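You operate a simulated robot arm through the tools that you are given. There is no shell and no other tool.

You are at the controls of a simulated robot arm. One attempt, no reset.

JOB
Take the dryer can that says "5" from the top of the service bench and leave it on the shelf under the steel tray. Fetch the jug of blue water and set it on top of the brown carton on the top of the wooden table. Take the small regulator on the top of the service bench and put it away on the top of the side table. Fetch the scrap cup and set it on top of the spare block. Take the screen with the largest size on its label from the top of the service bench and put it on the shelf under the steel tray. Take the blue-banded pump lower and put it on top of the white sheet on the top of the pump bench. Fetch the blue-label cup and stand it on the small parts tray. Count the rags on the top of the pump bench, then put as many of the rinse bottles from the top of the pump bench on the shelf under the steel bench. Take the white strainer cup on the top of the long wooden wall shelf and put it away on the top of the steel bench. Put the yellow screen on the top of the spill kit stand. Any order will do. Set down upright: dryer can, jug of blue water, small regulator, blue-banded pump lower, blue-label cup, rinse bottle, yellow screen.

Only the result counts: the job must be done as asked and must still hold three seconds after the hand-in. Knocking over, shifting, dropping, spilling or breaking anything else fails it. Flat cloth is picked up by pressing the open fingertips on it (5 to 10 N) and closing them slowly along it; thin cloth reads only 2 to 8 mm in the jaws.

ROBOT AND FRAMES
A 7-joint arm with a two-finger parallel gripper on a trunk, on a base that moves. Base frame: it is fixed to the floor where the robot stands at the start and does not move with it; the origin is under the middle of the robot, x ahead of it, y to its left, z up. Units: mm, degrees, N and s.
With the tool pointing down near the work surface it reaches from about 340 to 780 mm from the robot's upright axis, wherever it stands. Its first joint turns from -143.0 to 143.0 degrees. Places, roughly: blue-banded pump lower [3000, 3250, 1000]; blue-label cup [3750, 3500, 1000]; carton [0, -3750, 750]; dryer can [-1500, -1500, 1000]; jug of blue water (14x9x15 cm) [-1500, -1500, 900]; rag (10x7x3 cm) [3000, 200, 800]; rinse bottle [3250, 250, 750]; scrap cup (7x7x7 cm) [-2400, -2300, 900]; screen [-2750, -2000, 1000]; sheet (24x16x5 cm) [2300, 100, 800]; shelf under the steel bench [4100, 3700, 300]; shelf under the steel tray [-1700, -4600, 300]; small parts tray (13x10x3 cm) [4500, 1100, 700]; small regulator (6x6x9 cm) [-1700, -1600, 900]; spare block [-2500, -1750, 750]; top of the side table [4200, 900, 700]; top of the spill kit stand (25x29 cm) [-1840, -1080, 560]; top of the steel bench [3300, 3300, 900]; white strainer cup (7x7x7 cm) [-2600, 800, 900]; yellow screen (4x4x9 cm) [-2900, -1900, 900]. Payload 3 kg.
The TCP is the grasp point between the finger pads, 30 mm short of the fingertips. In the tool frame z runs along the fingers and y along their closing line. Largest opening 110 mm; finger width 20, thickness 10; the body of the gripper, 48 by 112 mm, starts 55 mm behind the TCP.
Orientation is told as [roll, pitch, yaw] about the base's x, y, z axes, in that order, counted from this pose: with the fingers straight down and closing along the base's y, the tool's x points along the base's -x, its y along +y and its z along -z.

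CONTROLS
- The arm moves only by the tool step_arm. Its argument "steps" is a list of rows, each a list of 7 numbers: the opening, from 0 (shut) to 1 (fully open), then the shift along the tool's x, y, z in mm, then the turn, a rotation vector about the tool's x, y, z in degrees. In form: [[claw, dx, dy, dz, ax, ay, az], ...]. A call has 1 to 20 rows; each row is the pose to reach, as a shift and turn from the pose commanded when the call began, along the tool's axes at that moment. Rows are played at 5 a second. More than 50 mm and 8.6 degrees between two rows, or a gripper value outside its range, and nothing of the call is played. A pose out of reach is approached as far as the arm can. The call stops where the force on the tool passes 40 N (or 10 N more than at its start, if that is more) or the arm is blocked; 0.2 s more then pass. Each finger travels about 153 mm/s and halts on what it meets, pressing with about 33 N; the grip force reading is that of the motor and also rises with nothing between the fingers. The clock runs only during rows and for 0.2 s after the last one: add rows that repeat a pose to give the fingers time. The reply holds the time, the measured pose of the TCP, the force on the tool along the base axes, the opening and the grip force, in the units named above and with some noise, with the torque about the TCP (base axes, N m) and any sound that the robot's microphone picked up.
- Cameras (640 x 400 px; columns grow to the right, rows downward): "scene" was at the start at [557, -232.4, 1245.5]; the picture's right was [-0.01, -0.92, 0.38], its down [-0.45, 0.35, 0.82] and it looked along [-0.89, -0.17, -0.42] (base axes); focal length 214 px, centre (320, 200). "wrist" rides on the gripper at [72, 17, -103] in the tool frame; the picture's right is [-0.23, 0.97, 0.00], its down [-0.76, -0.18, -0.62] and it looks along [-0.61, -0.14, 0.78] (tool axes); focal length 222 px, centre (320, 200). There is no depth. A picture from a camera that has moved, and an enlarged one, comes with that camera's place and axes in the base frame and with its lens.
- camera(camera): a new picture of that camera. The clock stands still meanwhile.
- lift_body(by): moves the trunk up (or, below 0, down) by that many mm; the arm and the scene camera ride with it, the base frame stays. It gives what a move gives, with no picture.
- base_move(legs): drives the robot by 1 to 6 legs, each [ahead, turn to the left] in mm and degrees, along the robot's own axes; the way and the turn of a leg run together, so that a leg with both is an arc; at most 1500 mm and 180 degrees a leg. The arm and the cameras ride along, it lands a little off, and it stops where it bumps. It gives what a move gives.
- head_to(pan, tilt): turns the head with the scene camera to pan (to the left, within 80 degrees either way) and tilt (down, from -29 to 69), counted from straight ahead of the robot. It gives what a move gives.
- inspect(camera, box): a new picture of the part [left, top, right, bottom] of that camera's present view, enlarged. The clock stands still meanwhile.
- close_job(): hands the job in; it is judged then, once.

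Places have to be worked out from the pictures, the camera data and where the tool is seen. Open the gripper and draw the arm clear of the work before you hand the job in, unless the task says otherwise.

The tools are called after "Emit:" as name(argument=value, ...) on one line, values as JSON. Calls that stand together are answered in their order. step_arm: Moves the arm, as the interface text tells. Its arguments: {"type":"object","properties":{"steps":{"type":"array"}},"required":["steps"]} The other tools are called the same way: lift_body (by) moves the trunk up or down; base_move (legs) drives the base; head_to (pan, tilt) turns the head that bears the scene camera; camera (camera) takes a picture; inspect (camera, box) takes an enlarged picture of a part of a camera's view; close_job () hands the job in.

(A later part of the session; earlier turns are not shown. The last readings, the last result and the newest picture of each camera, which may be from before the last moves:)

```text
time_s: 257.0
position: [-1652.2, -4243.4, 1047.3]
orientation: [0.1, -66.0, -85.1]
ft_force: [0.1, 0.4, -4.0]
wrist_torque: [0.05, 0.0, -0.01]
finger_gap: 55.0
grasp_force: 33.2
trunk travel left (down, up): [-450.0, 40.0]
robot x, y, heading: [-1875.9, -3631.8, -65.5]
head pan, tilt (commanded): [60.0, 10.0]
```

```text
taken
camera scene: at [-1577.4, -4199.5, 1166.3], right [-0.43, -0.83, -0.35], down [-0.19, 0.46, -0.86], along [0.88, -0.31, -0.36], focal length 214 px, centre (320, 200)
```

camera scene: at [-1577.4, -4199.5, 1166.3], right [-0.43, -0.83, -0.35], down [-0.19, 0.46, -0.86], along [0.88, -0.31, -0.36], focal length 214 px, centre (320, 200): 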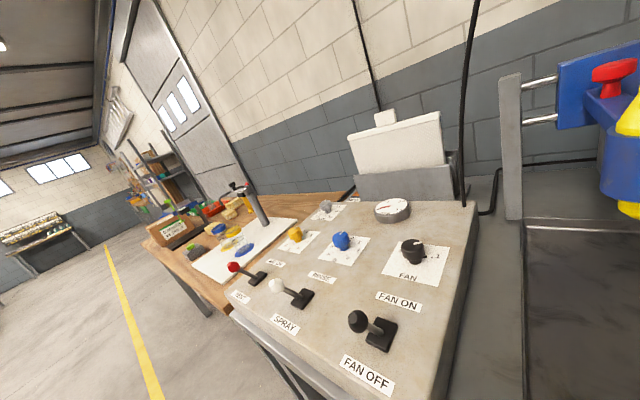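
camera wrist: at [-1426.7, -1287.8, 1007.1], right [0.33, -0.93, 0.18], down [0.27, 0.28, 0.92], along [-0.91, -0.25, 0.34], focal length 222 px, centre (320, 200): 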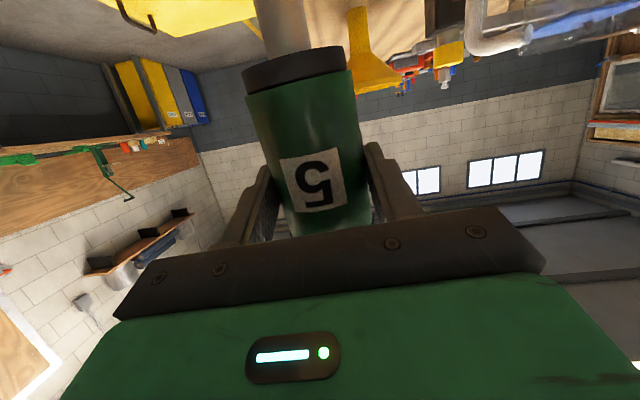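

The stop is just the end-of-turn tolerance. I back up 90 mm for clearance and lower the trunk fully so the can can go in under the table.

Emit:
base_move(legs=[[-90, 0]])

Emit:
lift_body(by=-450)

Emit:
camera(camera="scene")

Emit:
camera(camera="wrist")

```text
time_s: 258.1
position: [-1688.0, -4160.7, 1046.5]
orientation: [0.2, -66.0, -85.2]
ft_force: [0.1, 0.4, -3.5]
wrist_torque: [0.03, 0.01, -0.02]
finger_gap: 55.0
grasp_force: 33.0
trunk travel left (down, up): [-450.0, 40.0]
robot x, y, heading: [-1914.7, -3552.6, -65.2]
head pan, tilt (commanded): [60.0, 10.0]
```

```text
refused: -450 is not a number from -400 to 400
```

```text
taken
camera scene: at [-1615.2, -4116.5, 1166.2], right [-0.43, -0.83, -0.35], down [-0.19, 0.46, -0.86], along [0.88, -0.3, -0.36], focal length 214 px, centre (320, 200)
```

scene: 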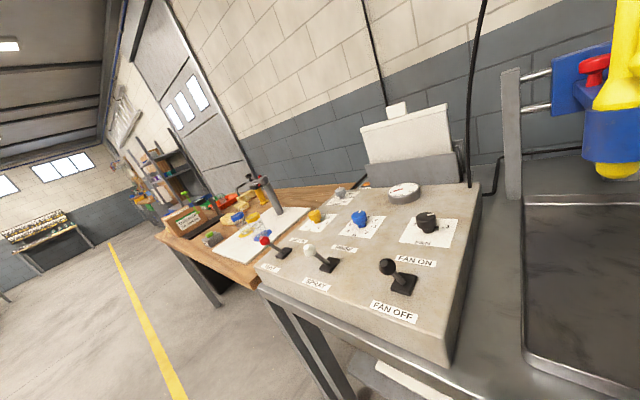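

```text
taken
camera wrist: at [-1682.1, -4035.6, 1022.0], right [0.98, -0.01, 0.21], down [-0.2, 0.24, 0.95], along [-0.06, -0.97, 0.24], focal length 222 px, centre (320, 200)
```

wrist: 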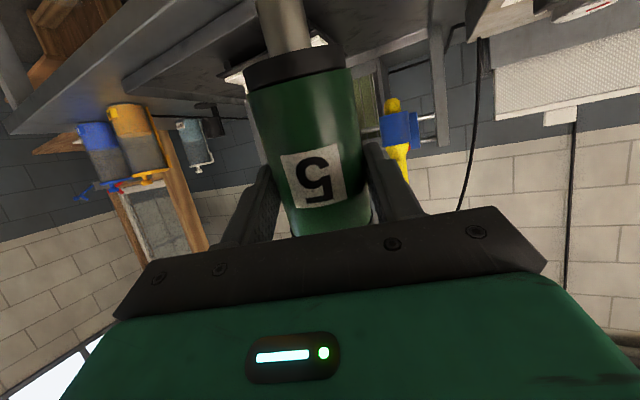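

I lower the trunk in two moves and check the view.

Emit:
lift_body(by=-400)

Emit:
lift_body(by=-50)

Emit:
camera(camera="scene")

Emit:
camera(camera="wrist")

```text
time_s: 261.9
position: [-1689.4, -4159.5, 647.6]
orientation: [0.1, -66.0, -85.2]
ft_force: [-0.2, 0.1, -2.1]
wrist_torque: [0.04, 0.04, -0.01]
finger_gap: 55.0
grasp_force: 33.4
trunk travel left (down, up): [-50.0, 440.0]
robot x, y, heading: [-1917.4, -3552.3, -65.4]
head pan, tilt (commanded): [60.0, 10.0]
```

```text
time_s: 262.8
position: [-1689.9, -4159.9, 598.6]
orientation: [0.0, -66.0, -85.3]
ft_force: [0.0, 0.3, -3.2]
wrist_torque: [0.02, 0.02, -0.01]
finger_gap: 55.0
grasp_force: 32.9
trunk travel left (down, up): [0.0, 490.0]
robot x, y, heading: [-1914.8, -3551.7, -65.4]
head pan, tilt (commanded): [60.0, 10.0]
```

```text
taken
camera scene: at [-1615.5, -4116.0, 716.9], right [-0.43, -0.83, -0.35], down [-0.19, 0.46, -0.86], along [0.88, -0.31, -0.36], focal length 214 px, centre (320, 200)
```

scene: 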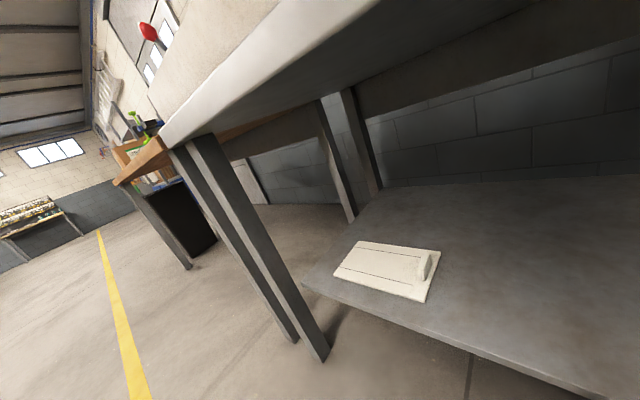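

```text
taken
camera wrist: at [-1682.4, -4035.2, 572.7], right [0.98, -0.01, 0.21], down [-0.2, 0.24, 0.95], along [-0.06, -0.97, 0.24], focal length 222 px, centre (320, 200)
```

wrist: 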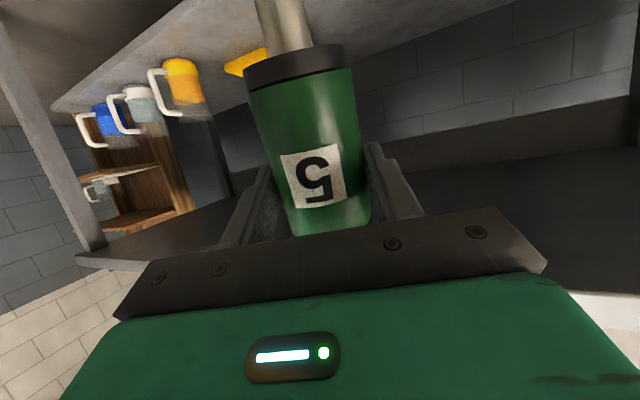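

Clear view below the table. I set the hand to pitch -78 (can vertical) and lower it to z≈460, still in front of the table.

Emit:
step_arm(steps=[[0.4, 31, 0, 14, -2.35, -3, -1.05], [0.4, 63, 0, 28, -4.7, -6, -2.1], [0.4, 94, 0, 42, -7.05, -9, -3.14], [0.4, 126, 0, 56, -9.41, -12, -4.19], [0.4, 126, 0, 56, -9.41, -12, -4.19]])

Emit:
camera(camera="wrist")

```text
time_s: 264.0
position: [-1689.7, -4159.7, 460.0]
orientation: [-5.0, -78.1, -70.1]
ft_force: [1.0, -0.2, -3.9]
wrist_torque: [0.03, 0.01, 0.02]
finger_gap: 55.2
grasp_force: 32.7
trunk travel left (down, up): [0.0, 490.0]
robot x, y, heading: [-1912.2, -3550.2, -65.8]
head pan, tilt (commanded): [60.0, 10.0]
```

```text
taken
camera wrist: at [-1703.2, -4043.7, 409.5], right [0.96, 0.21, 0.2], down [-0.27, 0.39, 0.88], along [0.1, -0.89, 0.43], focal length 222 px, centre (320, 200)
```

wrist: 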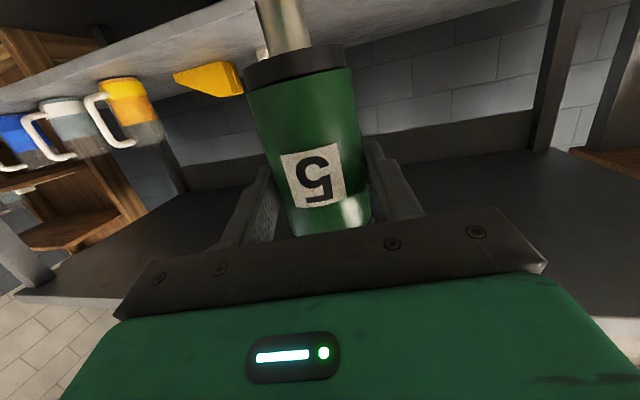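

Orientation gives the can vertical within ~2°; I trim the roll and drive forward to insert it over the shelf.

Emit:
step_arm(steps=[[0.4, 0, 0, 0, -2.5, 0, 0], [0.4, 0, 0, 0, -5, 0, 0], [0.4, 0, 0, 0, -5, 0, 0]])

Emit:
base_move(legs=[[220, 0]])

Emit:
camera(camera="scene")

Emit:
camera(camera="wrist")

```text
time_s: 264.8
position: [-1688.7, -4160.0, 459.3]
orientation: [0.3, -77.8, -70.1]
ft_force: [-0.7, 1.0, -3.1]
wrist_torque: [0.06, 0.03, 0.01]
finger_gap: 55.0
grasp_force: 33.7
trunk travel left (down, up): [0.0, 490.0]
robot x, y, heading: [-1916.9, -3552.0, -65.7]
head pan, tilt (commanded): [60.0, 10.0]
```

```text
time_s: 266.5
position: [-1598.1, -4361.7, 459.2]
orientation: [0.1, -77.9, -70.0]
ft_force: [0.8, 0.6, -2.1]
wrist_torque: [0.02, 0.03, -0.02]
finger_gap: 54.9
grasp_force: 32.9
trunk travel left (down, up): [0.0, 490.0]
robot x, y, heading: [-1826.5, -3751.3, -65.5]
head pan, tilt (commanded): [60.0, 10.0]
```

```text
taken
camera scene: at [-1545.7, -4276.0, 568.3], right [-0.18, -0.97, -0.18], down [-0.24, 0.22, -0.94], along [0.95, -0.13, -0.27], focal length 214 px, centre (320, 200)
```

scene: 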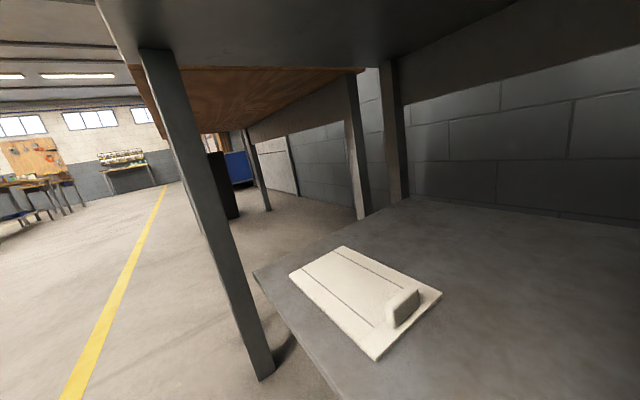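

```text
taken
camera wrist: at [-1620.3, -4246.0, 409.5], right [0.93, 0.29, 0.22], down [-0.32, 0.36, 0.87], along [0.17, -0.89, 0.43], focal length 222 px, centre (320, 200)
```

wrist: 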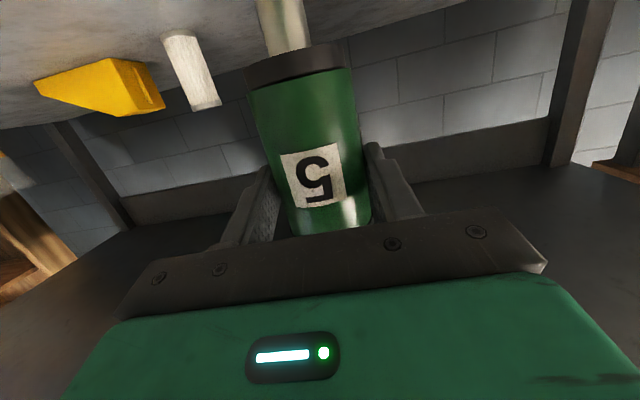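

Still clear. I drive the last 100 mm and then lower gently to the shelf.

Emit:
base_move(legs=[[100, 0]])

Emit:
step_arm(steps=[[0.4, 10, 0, 2, 0, 0, 0], [0.4, 20, 0, 4, 0, 0, 0], [0.4, 20, 0, 4, 0, 0, 0]])

Emit:
camera(camera="wrist")

```text
time_s: 267.8
position: [-1559.8, -4439.5, 452.1]
orientation: [-1.3, -76.6, -68.3]
ft_force: [-0.4, -0.6, -2.6]
wrist_torque: [0.09, 0.04, -0.01]
finger_gap: 55.0
grasp_force: 33.0
trunk travel left (down, up): [0.0, 490.0]
robot x, y, heading: [-1785.1, -3835.0, -65.3]
head pan, tilt (commanded): [60.0, 10.0]
stopped in leg 1: the robot was blocked; the commanded pose is now the measured one
```

```text
time_s: 268.6
position: [-1558.9, -4438.8, 430.2]
orientation: [-1.4, -76.6, -68.3]
ft_force: [0.0, 0.1, -3.7]
wrist_torque: [0.07, 0.0, 0.01]
finger_gap: 54.9
grasp_force: 32.9
trunk travel left (down, up): [0.0, 490.0]
robot x, y, heading: [-1782.7, -3841.7, -65.0]
head pan, tilt (commanded): [60.0, 10.0]
```

```text
taken
camera wrist: at [-1583.0, -4323.7, 383.2], right [0.93, 0.29, 0.22], down [-0.31, 0.34, 0.89], along [0.18, -0.89, 0.41], focal length 222 px, centre (320, 200)
```

wrist: 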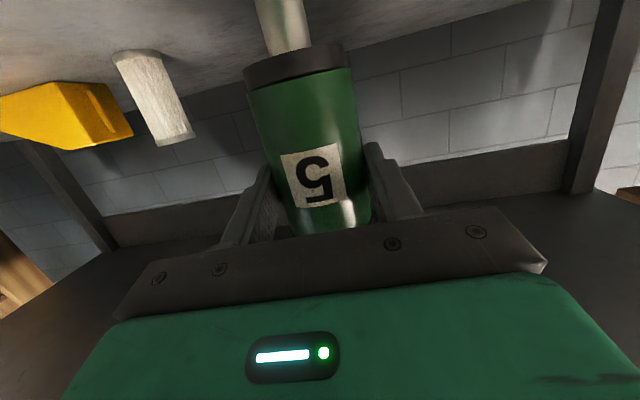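

Something (likely the forearm at the table's front edge) stopped the base; the can is ~80 mm inside the shelf. I back off 12 mm, correct the pitch, then lower in small steps.

Emit:
base_move(legs=[[-12, 0]])

Emit:
step_arm(steps=[[0.4, 0, 0, 0, -1, -1.3, 0], [0.4, 4, 0, 1, -1, -1.3, 0], [0.4, 8, 0, 2, -1, -1.3, 0], [0.4, 8, 0, 2, -1, -1.3, 0]])

```text
time_s: 269.4
position: [-1561.1, -4439.0, 423.1]
orientation: [-1.5, -75.9, -68.4]
ft_force: [0.7, -0.7, -3.3]
wrist_torque: [0.03, 0.04, 0.01]
finger_gap: 55.0
grasp_force: 32.7
trunk travel left (down, up): [0.0, 490.0]
robot x, y, heading: [-1787.1, -3834.9, -65.5]
head pan, tilt (commanded): [60.0, 10.0]
stopped in leg 1: the robot was blocked; the commanded pose is now the measured one
```

```text
time_s: 270.4
position: [-1560.9, -4437.9, 415.7]
orientation: [-1.0, -77.3, -67.8]
ft_force: [0.0, 0.7, -3.0]
wrist_torque: [0.01, 0.01, 0.01]
finger_gap: 54.8
grasp_force: 32.9
trunk travel left (down, up): [0.0, 490.0]
robot x, y, heading: [-1784.7, -3837.7, -65.5]
head pan, tilt (commanded): [60.0, 10.0]
```

Backing was also reported blocked. I look around with the head camera to see what touches.

Emit:
camera(camera="scene")

Emit:
head_to(pan=80, tilt=-25)

Emit:
camera(camera="scene")

```text
taken
camera scene: at [-1509.6, -4352.4, 524.9], right [-0.16, -0.97, -0.19], down [-0.25, 0.22, -0.94], along [0.95, -0.1, -0.28], focal length 214 px, centre (320, 200)
```

scene: 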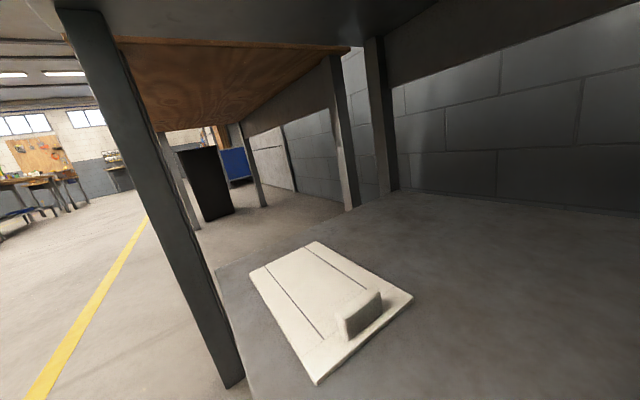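

```text
time_s: 271.4
position: [-1559.8, -4439.1, 415.5]
orientation: [-0.9, -77.4, -67.8]
ft_force: [0.6, -0.3, -4.5]
wrist_torque: [0.07, 0.04, 0.0]
finger_gap: 55.0
grasp_force: 33.0
trunk travel left (down, up): [0.0, 490.0]
robot x, y, heading: [-1785.4, -3831.7, -65.8]
head pan, tilt (commanded): [80.0, -25.0]
```

```text
taken
camera scene: at [-1527.7, -4335.9, 582.6], right [0.18, -0.96, -0.22], down [0.34, 0.27, -0.9], along [0.92, 0.09, 0.37], focal length 214 px, centre (320, 200)
```

scene: 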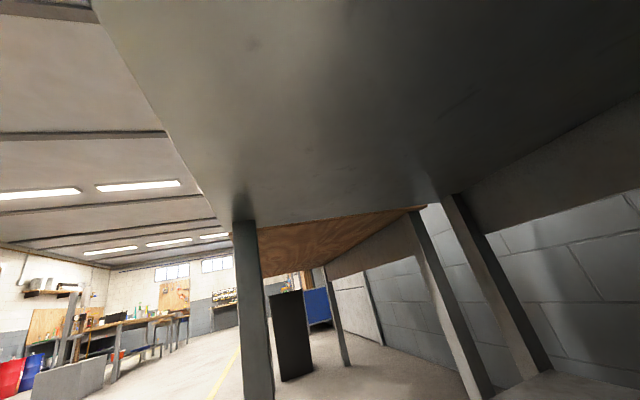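

The underside and shelf are clear around the hand; the forearm likely rests near the table edge. The can isn't yet on the shelf, so I continue lowering in small steps.

Emit:
step_arm(steps=[[0.4, 3, 0, 0.7, 0, 0, 0], [0.4, 6, 0, 1.3, 0, 0, 0], [0.4, 6, 0, 1.3, 0, 0, 0]])

Emit:
step_arm(steps=[[0.4, 3, 0, 0.7, 0, 0, 0], [0.4, 6, 0, 1.3, 0, 0, 0], [0.4, 6, 0, 1.3, 0, 0, 0]])

```text
time_s: 272.2
position: [-1560.3, -4437.9, 411.2]
orientation: [-1.1, -77.5, -67.8]
ft_force: [0.7, -1.4, 11.2]
wrist_torque: [-0.4, -0.06, -0.05]
finger_gap: 54.9
grasp_force: 33.0
trunk travel left (down, up): [0.0, 490.0]
robot x, y, heading: [-1784.7, -3832.5, -65.5]
head pan, tilt (commanded): [80.0, -25.0]
```

```text
time_s: 273.0
position: [-1560.6, -4439.1, 403.6]
orientation: [-0.5, -77.4, -68.4]
ft_force: [3.0, 4.3, 15.3]
wrist_torque: [0.15, -0.55, 0.11]
finger_gap: 55.3
grasp_force: 32.9
trunk travel left (down, up): [0.0, 490.0]
robot x, y, heading: [-1784.4, -3829.8, -65.5]
head pan, tilt (commanded): [80.0, -25.0]
```

Contact was at z≈411; the second step pressed a bit further. I check the can's attitude.

Emit:
camera(camera="wrist")

Emit:
inspect(camera="wrist", box=[200, 0, 420, 240])

```text
taken
camera wrist: at [-1587.3, -4323.0, 355.2], right [0.93, 0.3, 0.22], down [-0.32, 0.35, 0.88], along [0.19, -0.89, 0.42], focal length 222 px, centre (320, 200)
```

wrist: 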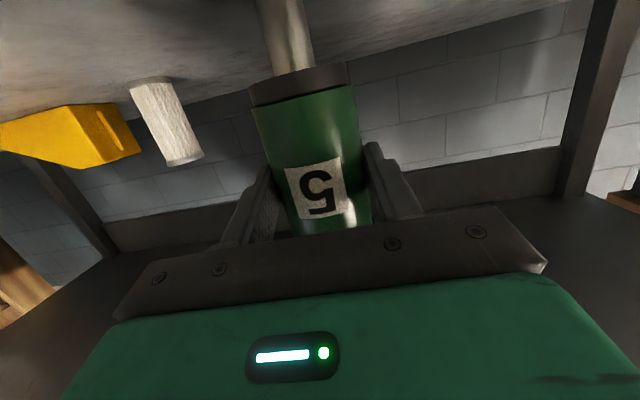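

```text
1.67 times, centred on (310, 120) of wrist
camera zoom: at [-1587.3, -4323.0, 355.2], right [0.93, 0.3, 0.22], down [-0.32, 0.35, 0.88], along [0.19, -0.89, 0.42], focal length 370 px, centre (337, 333)
```

zoom: 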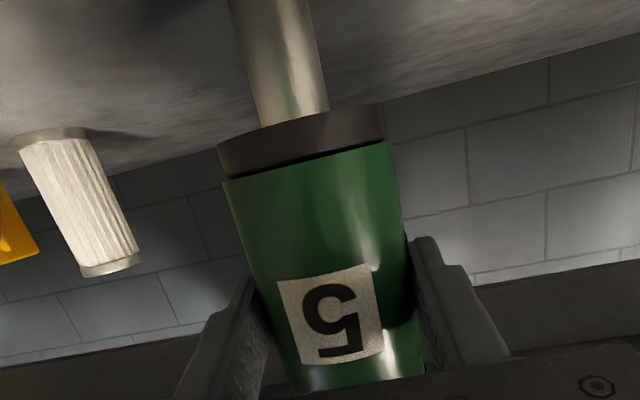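

The can slid ~7 mm in the grip but looks vertical sideways. I ease up a little to see the residual forces.

Emit:
step_arm(steps=[[0.4, -1, 0, -0.2, 0, 0, 0], [0.4, -2, 0, -0.4, 0, 0, 0], [0.4, -2, 0, -0.4, 0, 0, 0]])

Emit:
camera(camera="wrist")

```text
time_s: 273.8
position: [-1559.5, -4436.3, 403.9]
orientation: [-1.2, -77.2, -67.6]
ft_force: [-8.2, -5.3, 27.0]
wrist_torque: [-1.01, 0.51, -0.16]
finger_gap: 55.2
grasp_force: 32.9
trunk travel left (down, up): [0.0, 490.0]
robot x, y, heading: [-1788.2, -3833.3, -65.5]
head pan, tilt (commanded): [80.0, -25.0]
```

```text
taken
camera wrist: at [-1586.1, -4320.9, 355.0], right [0.93, 0.31, 0.22], down [-0.32, 0.35, 0.88], along [0.2, -0.89, 0.42], focal length 222 px, centre (320, 200)
```

wrist: 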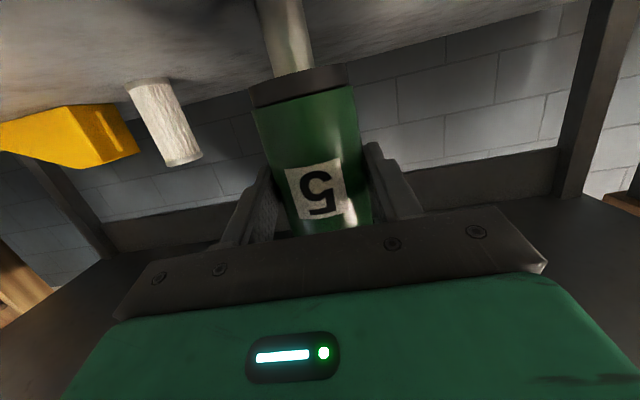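

Force rose to 27 N although I raised slightly — I raise another 3 mm to unload before releasing.

Emit:
step_arm(steps=[[0.4, -1.5, 0, -0.3, 0, 0, 0], [0.4, -3, 0, -0.6, 0, 0, 0], [0.4, -3, 0, -0.6, 0, 0, 0]])

```text
time_s: 274.6
position: [-1559.7, -4432.3, 401.8]
orientation: [-1.3, -76.7, -67.2]
ft_force: [1.8, 0.2, 1.9]
wrist_torque: [-0.03, -0.19, -0.02]
finger_gap: 55.1
grasp_force: 32.4
trunk travel left (down, up): [0.0, 490.0]
robot x, y, heading: [-1785.2, -3830.2, -65.2]
head pan, tilt (commanded): [80.0, -25.0]
```

Forces are nearly zero now. I open the fingers slowly.

Emit:
step_arm(steps=[[0.5, 0, 0, 0, 0, 0, 0], [0.52, 0, 0, 0, 0, 0, 0], [0.56, 0, 0, 0, 0, 0, 0], [0.65, 0, 0, 0, 0, 0, 0], [0.8, 0, 0, 0, 0, 0, 0], [1, 0, 0, 0, 0, 0, 0]])

Emit:
camera(camera="wrist")

```text
time_s: 276.0
position: [-1558.1, -4435.3, 406.5]
orientation: [-1.3, -77.0, -67.5]
ft_force: [0.6, -0.4, 0.1]
wrist_torque: [-0.02, -0.01, 0.02]
finger_gap: 110.0
grasp_force: 0.0
trunk travel left (down, up): [0.0, 490.0]
robot x, y, heading: [-1788.4, -3834.7, -65.3]
head pan, tilt (commanded): [80.0, -25.0]
```

```text
taken
camera wrist: at [-1585.2, -4320.6, 358.0], right [0.93, 0.31, 0.22], down [-0.32, 0.34, 0.88], along [0.2, -0.89, 0.42], focal length 222 px, centre (320, 200)
```

wrist: 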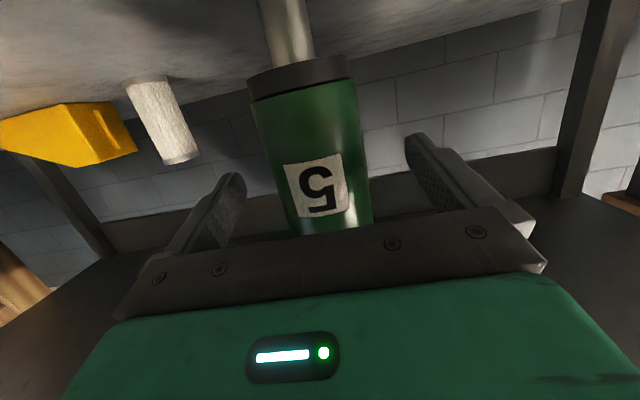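

Can 5 stands upright on the shelf. I back the robot straight out.

Emit:
base_move(legs=[[-150, 0]])

Emit:
camera(camera="wrist")

```text
time_s: 277.4
position: [-1624.2, -4303.4, 403.3]
orientation: [-0.5, -76.9, -68.3]
ft_force: [0.4, 0.0, 0.7]
wrist_torque: [0.02, 0.02, 0.0]
finger_gap: 110.1
grasp_force: 0.1
trunk travel left (down, up): [0.0, 490.0]
robot x, y, heading: [-1847.7, -3695.3, -65.7]
head pan, tilt (commanded): [80.0, -25.0]
```

```text
taken
camera wrist: at [-1649.2, -4187.4, 356.2], right [0.93, 0.3, 0.22], down [-0.32, 0.34, 0.88], along [0.19, -0.89, 0.41], focal length 222 px, centre (320, 200)
```

wrist: 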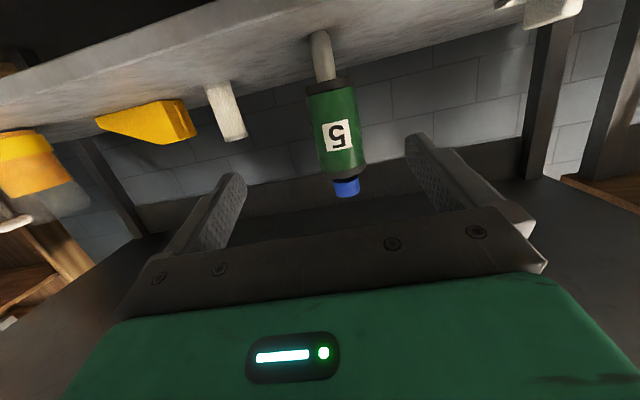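

Can 5 stands upright on the shelf. I back out further, raise the trunk, and turn the hand to point down for the next pick (the jug).

Emit:
base_move(legs=[[-250, 0]])

Emit:
lift_body(by=400)

Emit:
step_arm(steps=[[1, 0, 0, 0, 0, 8.2, 0], [1, -10, 0, 0, 0, 16.4, 0], [1, -20, 0, 0, 0, 24.6, 0], [1, -30, 0, 0, 0, 32.8, 0], [1, -45, 0, 0, 0, 41, 0], [1, -60, 0, 0, 0, 49.2, 0], [1, -80, 0, 0, 0, 57.4, 0], [1, -100, 0, 0, 0, 65.6, 0], [1, -120, 0, 0, 0, 73.8, 0], [1, -140, 0, 0, 0, 77, 0], [1, -140, 0, 0, 0, 77, 0]])

Emit:
head_to(pan=0, tilt=-25)

Emit:
camera(camera="scene")

```text
time_s: 279.2
position: [-1728.2, -4075.0, 404.7]
orientation: [-0.4, -77.0, -68.5]
ft_force: [-0.8, -0.5, -0.2]
wrist_torque: [-0.01, 0.03, 0.01]
finger_gap: 109.9
grasp_force: 0.1
trunk travel left (down, up): [0.0, 490.0]
robot x, y, heading: [-1955.0, -3465.5, -65.3]
head pan, tilt (commanded): [80.0, -25.0]
```

```text
time_s: 283.0
position: [-1727.4, -4075.4, 804.6]
orientation: [-0.4, -77.0, -68.5]
ft_force: [0.1, -0.2, 0.3]
wrist_torque: [-0.02, 0.01, 0.0]
finger_gap: 110.0
grasp_force: 0.0
trunk travel left (down, up): [-400.0, 90.0]
robot x, y, heading: [-1952.3, -3464.7, -65.4]
head pan, tilt (commanded): [80.0, -25.0]
```

```text
time_s: 285.4
position: [-1715.1, -4104.4, 940.7]
orientation: [-0.1, 0.2, -68.8]
ft_force: [0.1, 0.3, -0.3]
wrist_torque: [0.01, 0.04, 0.03]
finger_gap: 109.7
grasp_force: 0.0
trunk travel left (down, up): [-400.0, 90.0]
robot x, y, heading: [-1952.4, -3463.5, -65.3]
head pan, tilt (commanded): [80.0, -25.0]
```

```text
time_s: 286.9
position: [-1716.3, -4104.6, 941.3]
orientation: [-0.1, 0.0, -68.9]
ft_force: [0.5, 0.1, 0.7]
wrist_torque: [0.02, 0.02, -0.01]
finger_gap: 109.7
grasp_force: 0.1
trunk travel left (down, up): [-400.0, 90.0]
robot x, y, heading: [-1951.8, -3466.4, -65.5]
head pan, tilt (commanded): [0.0, -25.0]
```

```text
taken
camera scene: at [-1666.4, -4241.0, 999.4], right [-0.93, -0.36, 0.0], down [-0.33, 0.85, -0.42], along [0.15, -0.39, -0.91], focal length 214 px, centre (320, 200)
```

scene: 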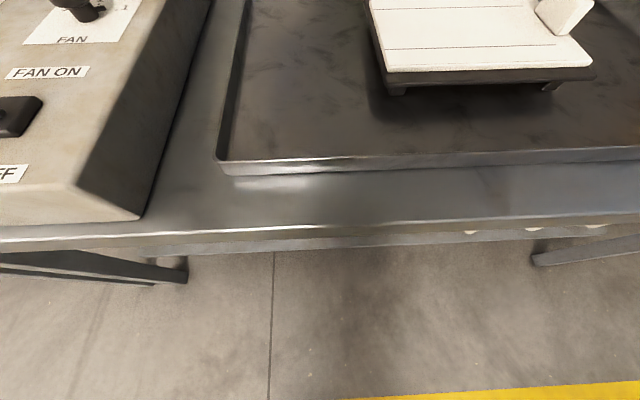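

The arm is in tool-down pose. I retract and raise it, then drive back to the service bench's east end.

Emit:
step_arm(steps=[[1, 30, 0, -25, 0, 0, 0], [1, 60, 0, -50, 0, 0, 0], [1, 90, 0, -75, 0, 0, 0], [1, 120, 0, -100, 0, 0, 0]])

Emit:
lift_body(by=90)

Emit:
base_move(legs=[[0, 37], [0, 37], [0, 36.2], [1080, 0], [1075, 0]])

```text
time_s: 287.9
position: [-1759.6, -3993.1, 1042.9]
orientation: [-0.1, -0.1, -68.9]
ft_force: [0.4, 0.1, 0.7]
wrist_torque: [0.02, 0.0, 0.03]
finger_gap: 109.9
grasp_force: 0.0
trunk travel left (down, up): [-400.0, 90.0]
robot x, y, heading: [-1950.6, -3466.5, -65.3]
head pan, tilt (commanded): [0.0, -25.0]
```

```text
time_s: 289.2
position: [-1759.3, -3992.4, 1131.8]
orientation: [-0.1, 0.0, -68.9]
ft_force: [-0.7, -0.2, -0.5]
wrist_torque: [-0.02, 0.02, 0.03]
finger_gap: 110.4
grasp_force: 0.1
trunk travel left (down, up): [-490.0, 0.0]
robot x, y, heading: [-1955.1, -3469.2, -65.7]
head pan, tilt (commanded): [0.0, -25.0]
```

```text
time_s: 305.2
position: [21.5, -1602.1, 1133.1]
orientation: [-0.1, 0.0, 40.7]
ft_force: [0.0, -0.1, -1.1]
wrist_torque: [0.0, 0.0, 0.0]
finger_gap: 110.3
grasp_force: 0.1
trunk travel left (down, up): [-490.0, 0.0]
robot x, y, heading: [-408.0, -1959.1, 44.2]
head pan, tilt (commanded): [0.0, -25.0]
```

I continue to the point east of the bench end and face it.

Emit:
base_move(legs=[[0, 27], [0, 27.3], [889, 0], [0, 36], [0, 36], [0, 34.1]])

Emit:
camera(camera="scene")

```text
time_s: 318.3
position: [-1055.1, -1268.5, 1133.7]
orientation: [0.1, 0.2, -158.8]
ft_force: [-0.8, 0.7, 0.4]
wrist_torque: [-0.03, -0.03, -0.03]
finger_gap: 110.4
grasp_force: 0.1
trunk travel left (down, up): [-490.0, 0.0]
robot x, y, heading: [-562.1, -1003.5, -157.4]
head pan, tilt (commanded): [0.0, -25.0]
stopped in leg 6: the robot was blocked; the commanded pose is now the measured one
```

```text
taken
camera scene: at [-1194.1, -1322.3, 1191.7], right [-0.36, 0.93, 0.0], down [0.85, 0.33, -0.42], along [-0.39, -0.15, -0.91], focal length 214 px, centre (320, 200)
```

scene: 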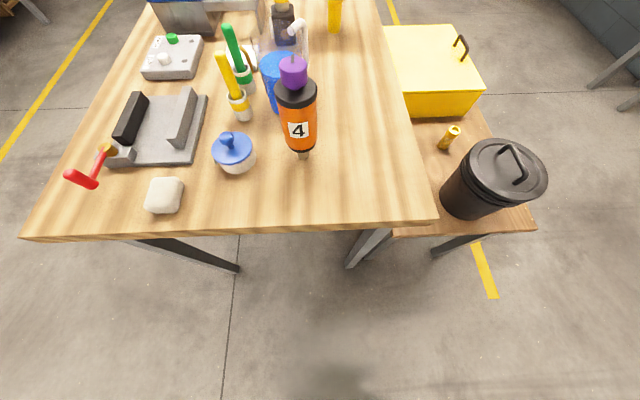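

The bench's NE corner is at ≈(-1375,-1183). I drive 420 mm closer to bring the jug into reach.

Emit:
base_move(legs=[[420, 0]])

Emit:
head_to(pan=0, tilt=0)

Emit:
camera(camera="scene")

Emit:
camera(camera="wrist")

```text
time_s: 320.9
position: [-1443.3, -1426.4, 1132.4]
orientation: [-0.1, 0.2, -159.0]
ft_force: [0.4, 0.4, -0.3]
wrist_torque: [0.0, 0.06, 0.0]
finger_gap: 110.0
grasp_force: 0.3
trunk travel left (down, up): [-490.0, 0.0]
robot x, y, heading: [-947.5, -1161.9, -157.7]
head pan, tilt (commanded): [0.0, -25.0]
```

```text
time_s: 321.8
position: [-1442.4, -1426.2, 1133.4]
orientation: [-0.1, 0.1, -159.0]
ft_force: [0.1, -0.5, -0.2]
wrist_torque: [0.0, 0.0, -0.01]
finger_gap: 110.1
grasp_force: 0.0
trunk travel left (down, up): [-490.0, 0.0]
robot x, y, heading: [-948.7, -1164.5, -157.5]
head pan, tilt (commanded): [0.0, 0.0]
```

```text
taken
camera scene: at [-1548.6, -1466.9, 1172.9], right [-0.36, 0.93, 0.0], down [0.93, 0.36, 0.0], along [0.0, 0.0, -1.0], focal length 214 px, centre (320, 200)
```

scene: 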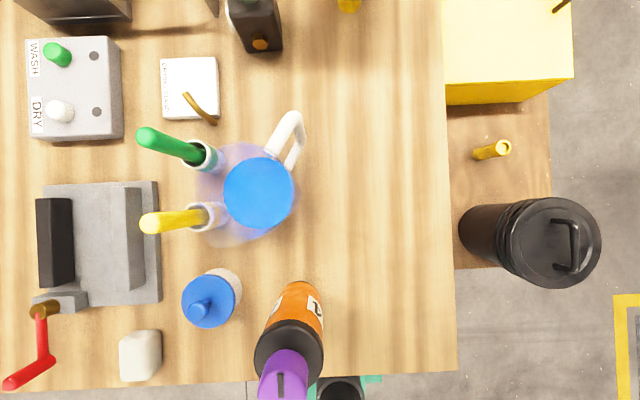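

```text
taken
camera wrist: at [-1368.5, -1416.3, 1236.4], right [0.14, -0.99, 0.0], down [-0.78, -0.11, 0.62], along [-0.62, -0.08, -0.78], focal length 222 px, centre (320, 200)
```

wrist: 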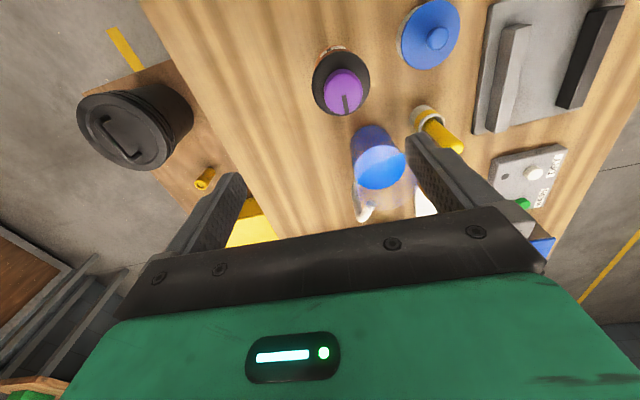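

I zoom in on the jug to measure its rim, handle and the nearby brush cups.

Emit:
inspect(camera="scene", box=[160, 100, 330, 260])

Emit:
inspect(camera="wrist", box=[320, 90, 470, 230])

```text
2.50 times, centred on (245, 180) of scene
camera zoom: at [-1548.6, -1466.9, 1172.9], right [-0.36, 0.93, 0.0], down [0.93, 0.36, 0.0], along [0.0, 0.0, -1.0], focal length 536 px, centre (508, 250)
```

zoom: 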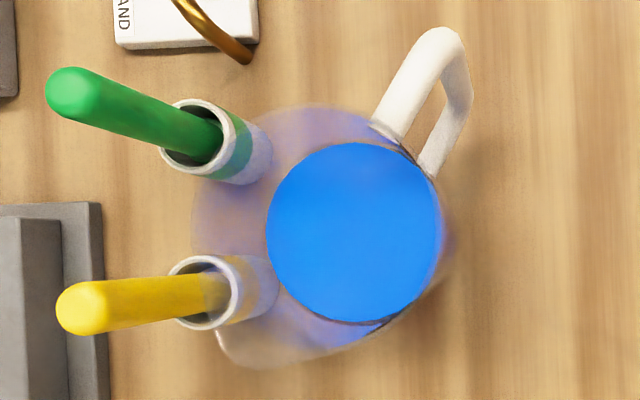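

```text
2.86 times, centred on (395, 160) of wrist
camera zoom: at [-1368.5, -1416.3, 1236.4], right [0.14, -0.99, 0.0], down [-0.78, -0.11, 0.62], along [-0.62, -0.08, -0.78], focal length 635 px, centre (106, 314)
```

zoom: 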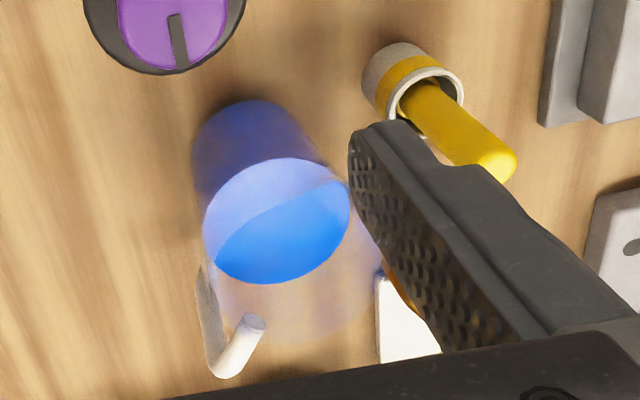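

I move above the jug with the fingers oriented north-south (away from the handle) and check the alignment with the head camera.

Emit:
step_arm(steps=[[1, -30, 16, 0, 0, 0, 7.8], [1, -60, 33, 0, 0, 0, 15.6], [1, -90, 49, 0, 0, 0, 23.4], [1, -120, 65, 0, 0, 0, 31.2], [1, -120, 65, 0, 0, 0, 31.2]])

Emit:
head_to(pan=0, tilt=30)

Emit:
camera(camera="scene")

Emit:
camera(camera="wrist")

```text
time_s: 323.0
position: [-1531.5, -1530.3, 1132.1]
orientation: [-0.2, 0.1, 169.9]
ft_force: [0.7, -0.2, 0.2]
wrist_torque: [-0.02, -0.02, 0.02]
finger_gap: 110.0
grasp_force: 0.2
trunk travel left (down, up): [-490.0, 0.0]
robot x, y, heading: [-948.9, -1162.0, -157.7]
head pan, tilt (commanded): [0.0, 0.0]
```

```text
time_s: 323.9
position: [-1531.8, -1528.9, 1133.1]
orientation: [-0.1, 0.1, 169.8]
ft_force: [0.3, 1.1, 0.6]
wrist_torque: [0.01, -0.01, 0.01]
finger_gap: 110.2
grasp_force: 0.0
trunk travel left (down, up): [-490.0, 0.0]
robot x, y, heading: [-951.1, -1161.8, -157.8]
head pan, tilt (commanded): [0.0, 30.0]
```

```text
taken
camera scene: at [-1595.3, -1519.7, 1172.5], right [0.18, 0.98, 0.0], down [0.85, -0.15, 0.5], along [0.49, -0.09, -0.87], focal length 214 px, centre (320, 200)
```

scene: 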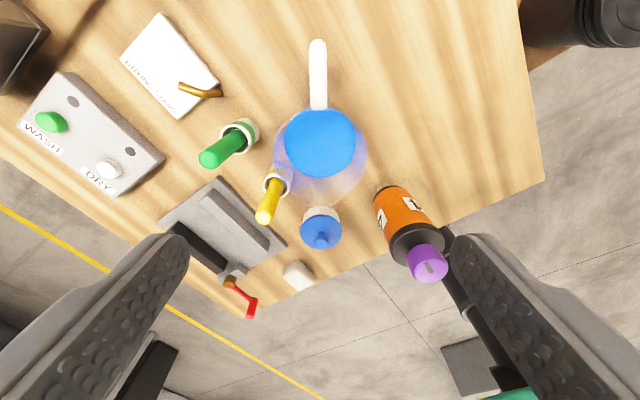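

```text
taken
camera wrist: at [-1462.6, -1559.3, 1236.3], right [-0.4, -0.92, 0.0], down [-0.72, 0.31, 0.62], along [-0.57, 0.25, -0.78], focal length 222 px, centre (320, 200)
```

wrist: 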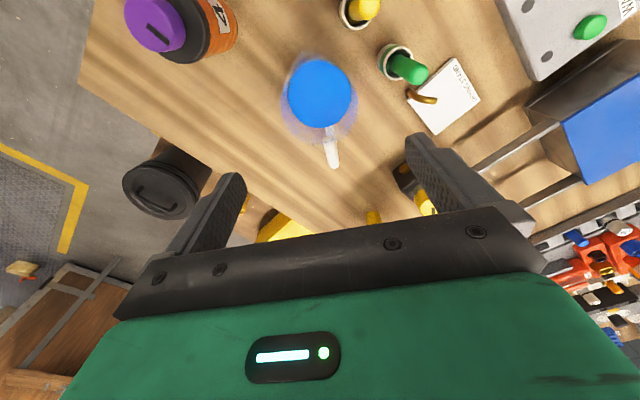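

The jug is centred between the fingers (rim Ø≈84 mm, handle straight away from me). I pan the head aside and descend to z≈962 around the rim.

Emit:
head_to(pan=-80, tilt=0)

Emit:
step_arm(steps=[[1, 1, 2, 40, 0, 0, 0], [1, 1, 2, 80, 0, 0, 0], [1, 1, 2, 110, 0, 0, 0], [1, 1, 2, 125, 0, 0, 0], [1, 1, 2, 125, 0, 0, 0]])

Emit:
camera(camera="wrist")

```text
time_s: 325.5
position: [-1532.3, -1530.7, 1133.6]
orientation: [-0.1, 0.0, 169.7]
ft_force: [0.3, 0.0, -0.2]
wrist_torque: [-0.01, 0.01, 0.02]
finger_gap: 110.3
grasp_force: 0.1
trunk travel left (down, up): [-490.0, 0.0]
robot x, y, heading: [-951.0, -1163.5, -157.9]
head pan, tilt (commanded): [-80.0, 0.0]
```

```text
time_s: 326.7
position: [-1531.8, -1531.5, 1008.2]
orientation: [-0.1, 0.0, 170.0]
ft_force: [-0.6, -0.5, 0.0]
wrist_torque: [0.02, 0.0, 0.0]
finger_gap: 110.3
grasp_force: 0.1
trunk travel left (down, up): [-490.0, 0.0]
robot x, y, heading: [-948.4, -1160.6, -157.8]
head pan, tilt (commanded): [-80.0, 0.0]
```

```text
taken
camera wrist: at [-1462.8, -1561.8, 1110.8], right [-0.4, -0.92, 0.0], down [-0.72, 0.31, 0.62], along [-0.57, 0.25, -0.78], focal length 222 px, centre (320, 200)
```

wrist: 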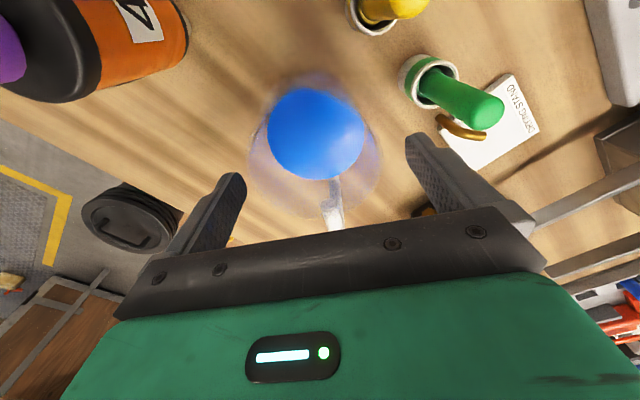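

I zoom in to see the glass rim against the fingertips before going lower.

Emit:
inspect(camera="wrist", box=[210, 50, 440, 220])

```text
2.35 times, centred on (325, 135) of wrist
camera zoom: at [-1462.8, -1561.8, 1110.8], right [-0.4, -0.92, 0.0], down [-0.72, 0.31, 0.62], along [-0.57, 0.25, -0.78], focal length 523 px, centre (308, 353)
```

zoom: 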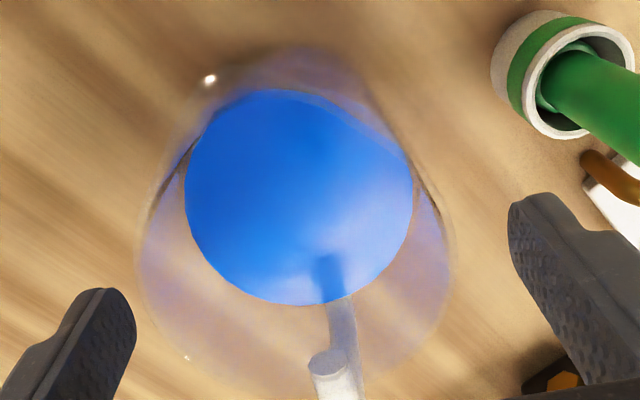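

The rim is ~6 mm off-centre toward the north finger. I shift by 6 mm, then lower to z≈962.

Emit:
step_arm(steps=[[1, 0, -6, 0, 0, 0, 0], [1, 0, -6, 0, 0, 0, 0]])

Emit:
inspect(camera="wrist", box=[210, 50, 440, 220])

```text
time_s: 327.3
position: [-1531.6, -1525.7, 1008.4]
orientation: [-0.1, 0.0, 169.8]
ft_force: [-1.1, -0.3, 0.5]
wrist_torque: [0.01, -0.04, -0.03]
finger_gap: 109.9
grasp_force: 0.1
trunk travel left (down, up): [-490.0, 0.0]
robot x, y, heading: [-947.5, -1162.7, -157.7]
head pan, tilt (commanded): [-80.0, 0.0]
```

```text
2.35 times, centred on (325, 135) of wrist
camera zoom: at [-1461.7, -1555.6, 1111.1], right [-0.4, -0.92, 0.0], down [-0.72, 0.31, 0.62], along [-0.57, 0.25, -0.78], focal length 523 px, centre (308, 353)
```

zoom: 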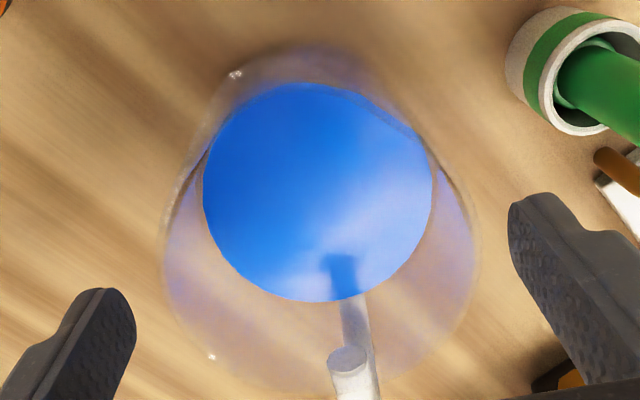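

Now centred with ~10 mm gaps. I lower to z≈962.

Emit:
step_arm(steps=[[1, 0, 0, 15, 0, 0, 0], [1, 0, 0, 30, 0, 0, 0], [1, 0, 0, 45, 0, 0, 0], [1, 0, 0, 45, 0, 0, 0]])

Emit:
camera(camera="wrist")

```text
time_s: 328.3
position: [-1529.9, -1527.3, 964.1]
orientation: [-0.1, 0.0, 169.8]
ft_force: [-0.3, 0.3, 0.6]
wrist_torque: [-0.02, -0.01, 0.0]
finger_gap: 109.9
grasp_force: 0.0
trunk travel left (down, up): [-490.0, 0.0]
robot x, y, heading: [-946.4, -1164.4, -157.7]
head pan, tilt (commanded): [-80.0, 0.0]
```

```text
taken
camera wrist: at [-1461.0, -1556.1, 1065.8], right [-0.4, -0.92, 0.0], down [-0.72, 0.31, 0.62], along [-0.57, 0.25, -0.78], focal length 222 px, centre (320, 200)
```

wrist: 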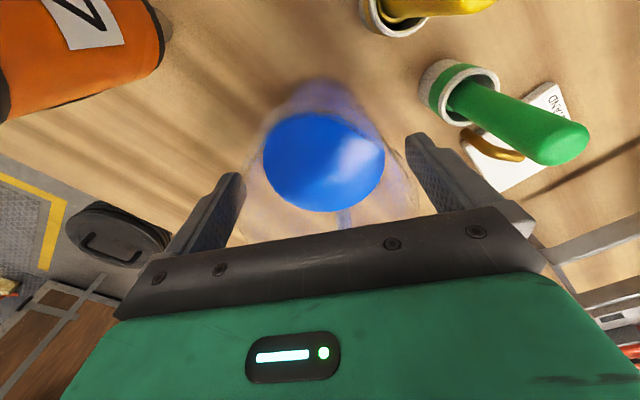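

No contact; the fingers flank the upper body. I close slowly.

Emit:
step_arm(steps=[[0.95, 0, 0, 0, 0, 0, 0], [0.88, 0, 0, 0, 0, 0, 0], [0.82, 0, 0, 0, 0, 0, 0], [0.76, 0, 0, 0, 0, 0, 0], [0.7, 0, 0, 0, 0, 0, 0], [0.6, 0, 0, 0, 0, 0, 0], [0.6, 0, 0, 0, 0, 0, 0]])

Emit:
camera(camera="wrist")

```text
time_s: 329.9
position: [-1529.3, -1527.2, 963.7]
orientation: [0.0, 0.0, 170.0]
ft_force: [-0.7, -1.8, 1.7]
wrist_torque: [-0.03, 0.06, 0.0]
finger_gap: 85.7
grasp_force: 33.5
trunk travel left (down, up): [-490.0, 0.0]
robot x, y, heading: [-947.2, -1166.3, -157.8]
head pan, tilt (commanded): [-80.0, 0.0]
```

```text
taken
camera wrist: at [-1460.9, -1556.1, 1065.8], right [-0.4, -0.92, 0.0], down [-0.72, 0.31, 0.62], along [-0.57, 0.25, -0.78], focal length 222 px, centre (320, 200)
```

wrist: 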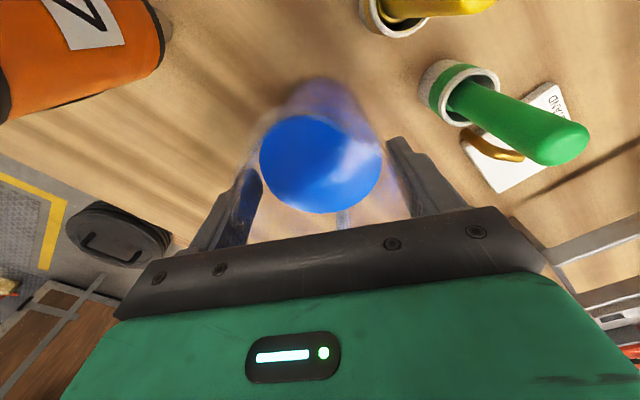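

Gripped at 85.7 mm. I lift slowly by 15 mm and check weight and stability.

Emit:
step_arm(steps=[[0.6, 0, 0, -3, 0, 0, 0], [0.6, 0, 0, -6, 0, 0, 0], [0.6, 0, 0, -10, 0, 0, 0], [0.6, 0, 0, -15, 0, 0, 0], [0.6, 0, 0, -15, 0, 0, 0]])

Emit:
camera(camera="wrist")

```text
time_s: 331.1
position: [-1530.2, -1526.4, 978.1]
orientation: [-0.2, 0.2, 169.8]
ft_force: [0.4, -0.4, -5.4]
wrist_torque: [-0.01, 0.0, -0.03]
finger_gap: 85.5
grasp_force: 32.7
trunk travel left (down, up): [-490.0, 0.0]
robot x, y, heading: [-950.2, -1164.2, -157.8]
head pan, tilt (commanded): [-80.0, 0.0]
```

```text
taken
camera wrist: at [-1461.1, -1555.9, 1080.7], right [-0.4, -0.92, 0.0], down [-0.72, 0.31, 0.62], along [-0.57, 0.25, -0.78], focal length 222 px, centre (320, 200)
```

wrist: 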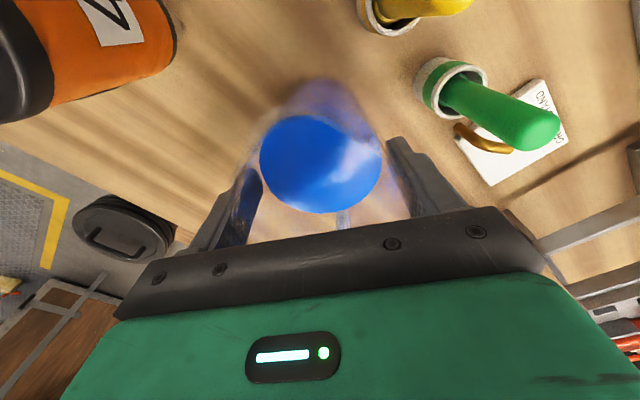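

The jug is held (≈0.55 kg) and stable. I lift it smoothly by another 200 mm to clear can 4.

Emit:
step_arm(steps=[[0.6, 0, 0, -10, 0, 0, 0], [0.6, 0, 0, -28, 0, 0, 0], [0.6, 0, 0, -48, 0, 0, 0], [0.6, 0, 0, -68, 0, 0, 0], [0.6, 0, 0, -88, 0, 0, 0], [0.6, 0, 0, -108, 0, 0, 0], [0.6, 0, 0, -128, 0, 0, 0], [0.6, 0, 0, -148, 0, 0, 0], [0.6, 0, 0, -168, 0, 0, 0], [0.6, 0, 0, -185, 0, 0, 0], [0.6, 0, 0, -195, 0, 0, 0], [0.6, 0, 0, -200, 0, 0, 0], [0.6, 0, 0, -200, 0, 0, 0]])

Emit:
camera(camera="wrist")

```text
time_s: 333.9
position: [-1530.2, -1526.6, 1177.9]
orientation: [0.0, 0.1, 169.8]
ft_force: [-0.4, 0.4, -4.2]
wrist_torque: [0.01, 0.01, -0.01]
finger_gap: 85.7
grasp_force: 32.8
trunk travel left (down, up): [-490.0, 0.0]
robot x, y, heading: [-952.0, -1162.1, -158.2]
head pan, tilt (commanded): [-80.0, 0.0]
```

```text
taken
camera wrist: at [-1461.4, -1556.2, 1281.1], right [-0.4, -0.92, 0.0], down [-0.72, 0.31, 0.62], along [-0.57, 0.25, -0.78], focal length 222 px, centre (320, 200)
```

wrist: 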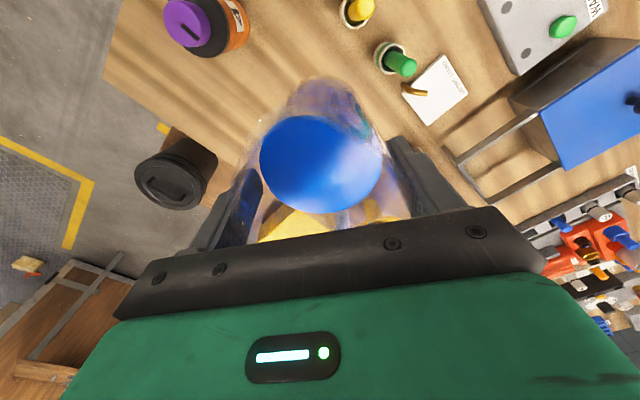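

I back away from the bench with the jug and drive toward the wooden table with the carton.

Emit:
base_move(legs=[[-450, 0], [0, 26], [0, 26], [0, 26], [800, 0]])

```text
time_s: 344.6
position: [-143.1, -2430.8, 1178.2]
orientation: [-0.2, 0.1, -111.6]
ft_force: [-1.5, -1.0, -5.5]
wrist_torque: [0.04, -0.02, -0.02]
finger_gap: 85.6
grasp_force: 33.1
trunk travel left (down, up): [-490.0, 0.0]
robot x, y, heading: [-417.9, -1793.7, -79.6]
head pan, tilt (commanded): [-80.0, 0.0]
```

I continue toward the table, stopping ~1 m short, then turn the hand's yaw so the head can look at the carton.

Emit:
base_move(legs=[[900, 0]])

Emit:
step_arm(steps=[[0.6, 0, 0, 0, 0, 0, 8], [0.6, 0, 0, 0, 0, 0, 16], [0.6, 0, 0, 0, 0, 0, 24], [0.6, 0, 0, 0, 0, 0, 32], [0.6, 0, 0, 0, 0, 0, 40], [0.6, 0, 0, 0, 0, 0, 48]])

Emit:
head_to(pan=65, tilt=0)

Emit:
camera(camera="scene")

```text
time_s: 349.3
position: [20.4, -3318.7, 1178.8]
orientation: [-0.1, 0.0, -111.7]
ft_force: [0.5, 0.0, -5.6]
wrist_torque: [0.0, 0.01, -0.02]
finger_gap: 85.7
grasp_force: 33.0
trunk travel left (down, up): [-490.0, 0.0]
robot x, y, heading: [-255.3, -2682.6, -79.8]
head pan, tilt (commanded): [-80.0, 0.0]
```

```text
time_s: 350.7
position: [20.4, -3319.5, 1178.8]
orientation: [-0.1, -0.1, -159.7]
ft_force: [0.0, -0.4, -5.1]
wrist_torque: [-0.01, -0.07, 0.02]
finger_gap: 85.9
grasp_force: 32.9
trunk travel left (down, up): [-490.0, 0.0]
robot x, y, heading: [-256.5, -2684.1, -79.7]
head pan, tilt (commanded): [-80.0, 0.0]
```

```text
time_s: 353.0
position: [20.7, -3319.3, 1178.0]
orientation: [-0.1, -0.2, -159.6]
ft_force: [-0.9, -0.2, -4.1]
wrist_torque: [-0.02, -0.04, 0.02]
finger_gap: 85.8
grasp_force: 32.3
trunk travel left (down, up): [-490.0, 0.0]
robot x, y, heading: [-252.8, -2686.4, -79.8]
head pan, tilt (commanded): [65.0, 0.0]
```

```text
taken
camera scene: at [-56.6, -3434.3, 1270.7], right [-0.15, 0.4, -0.91], down [0.94, 0.35, 0.0], along [0.32, -0.85, -0.42], focal length 214 px, centre (320, 200)
```

scene: 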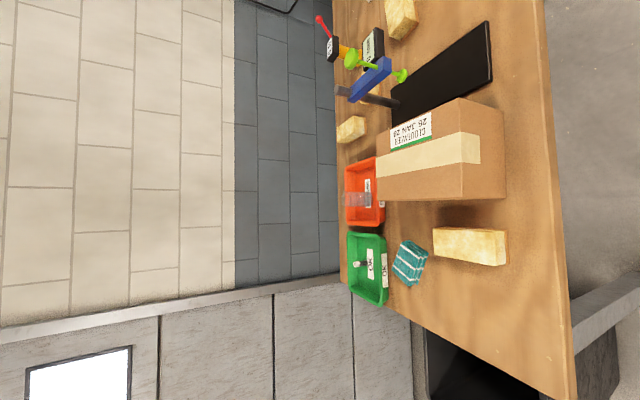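

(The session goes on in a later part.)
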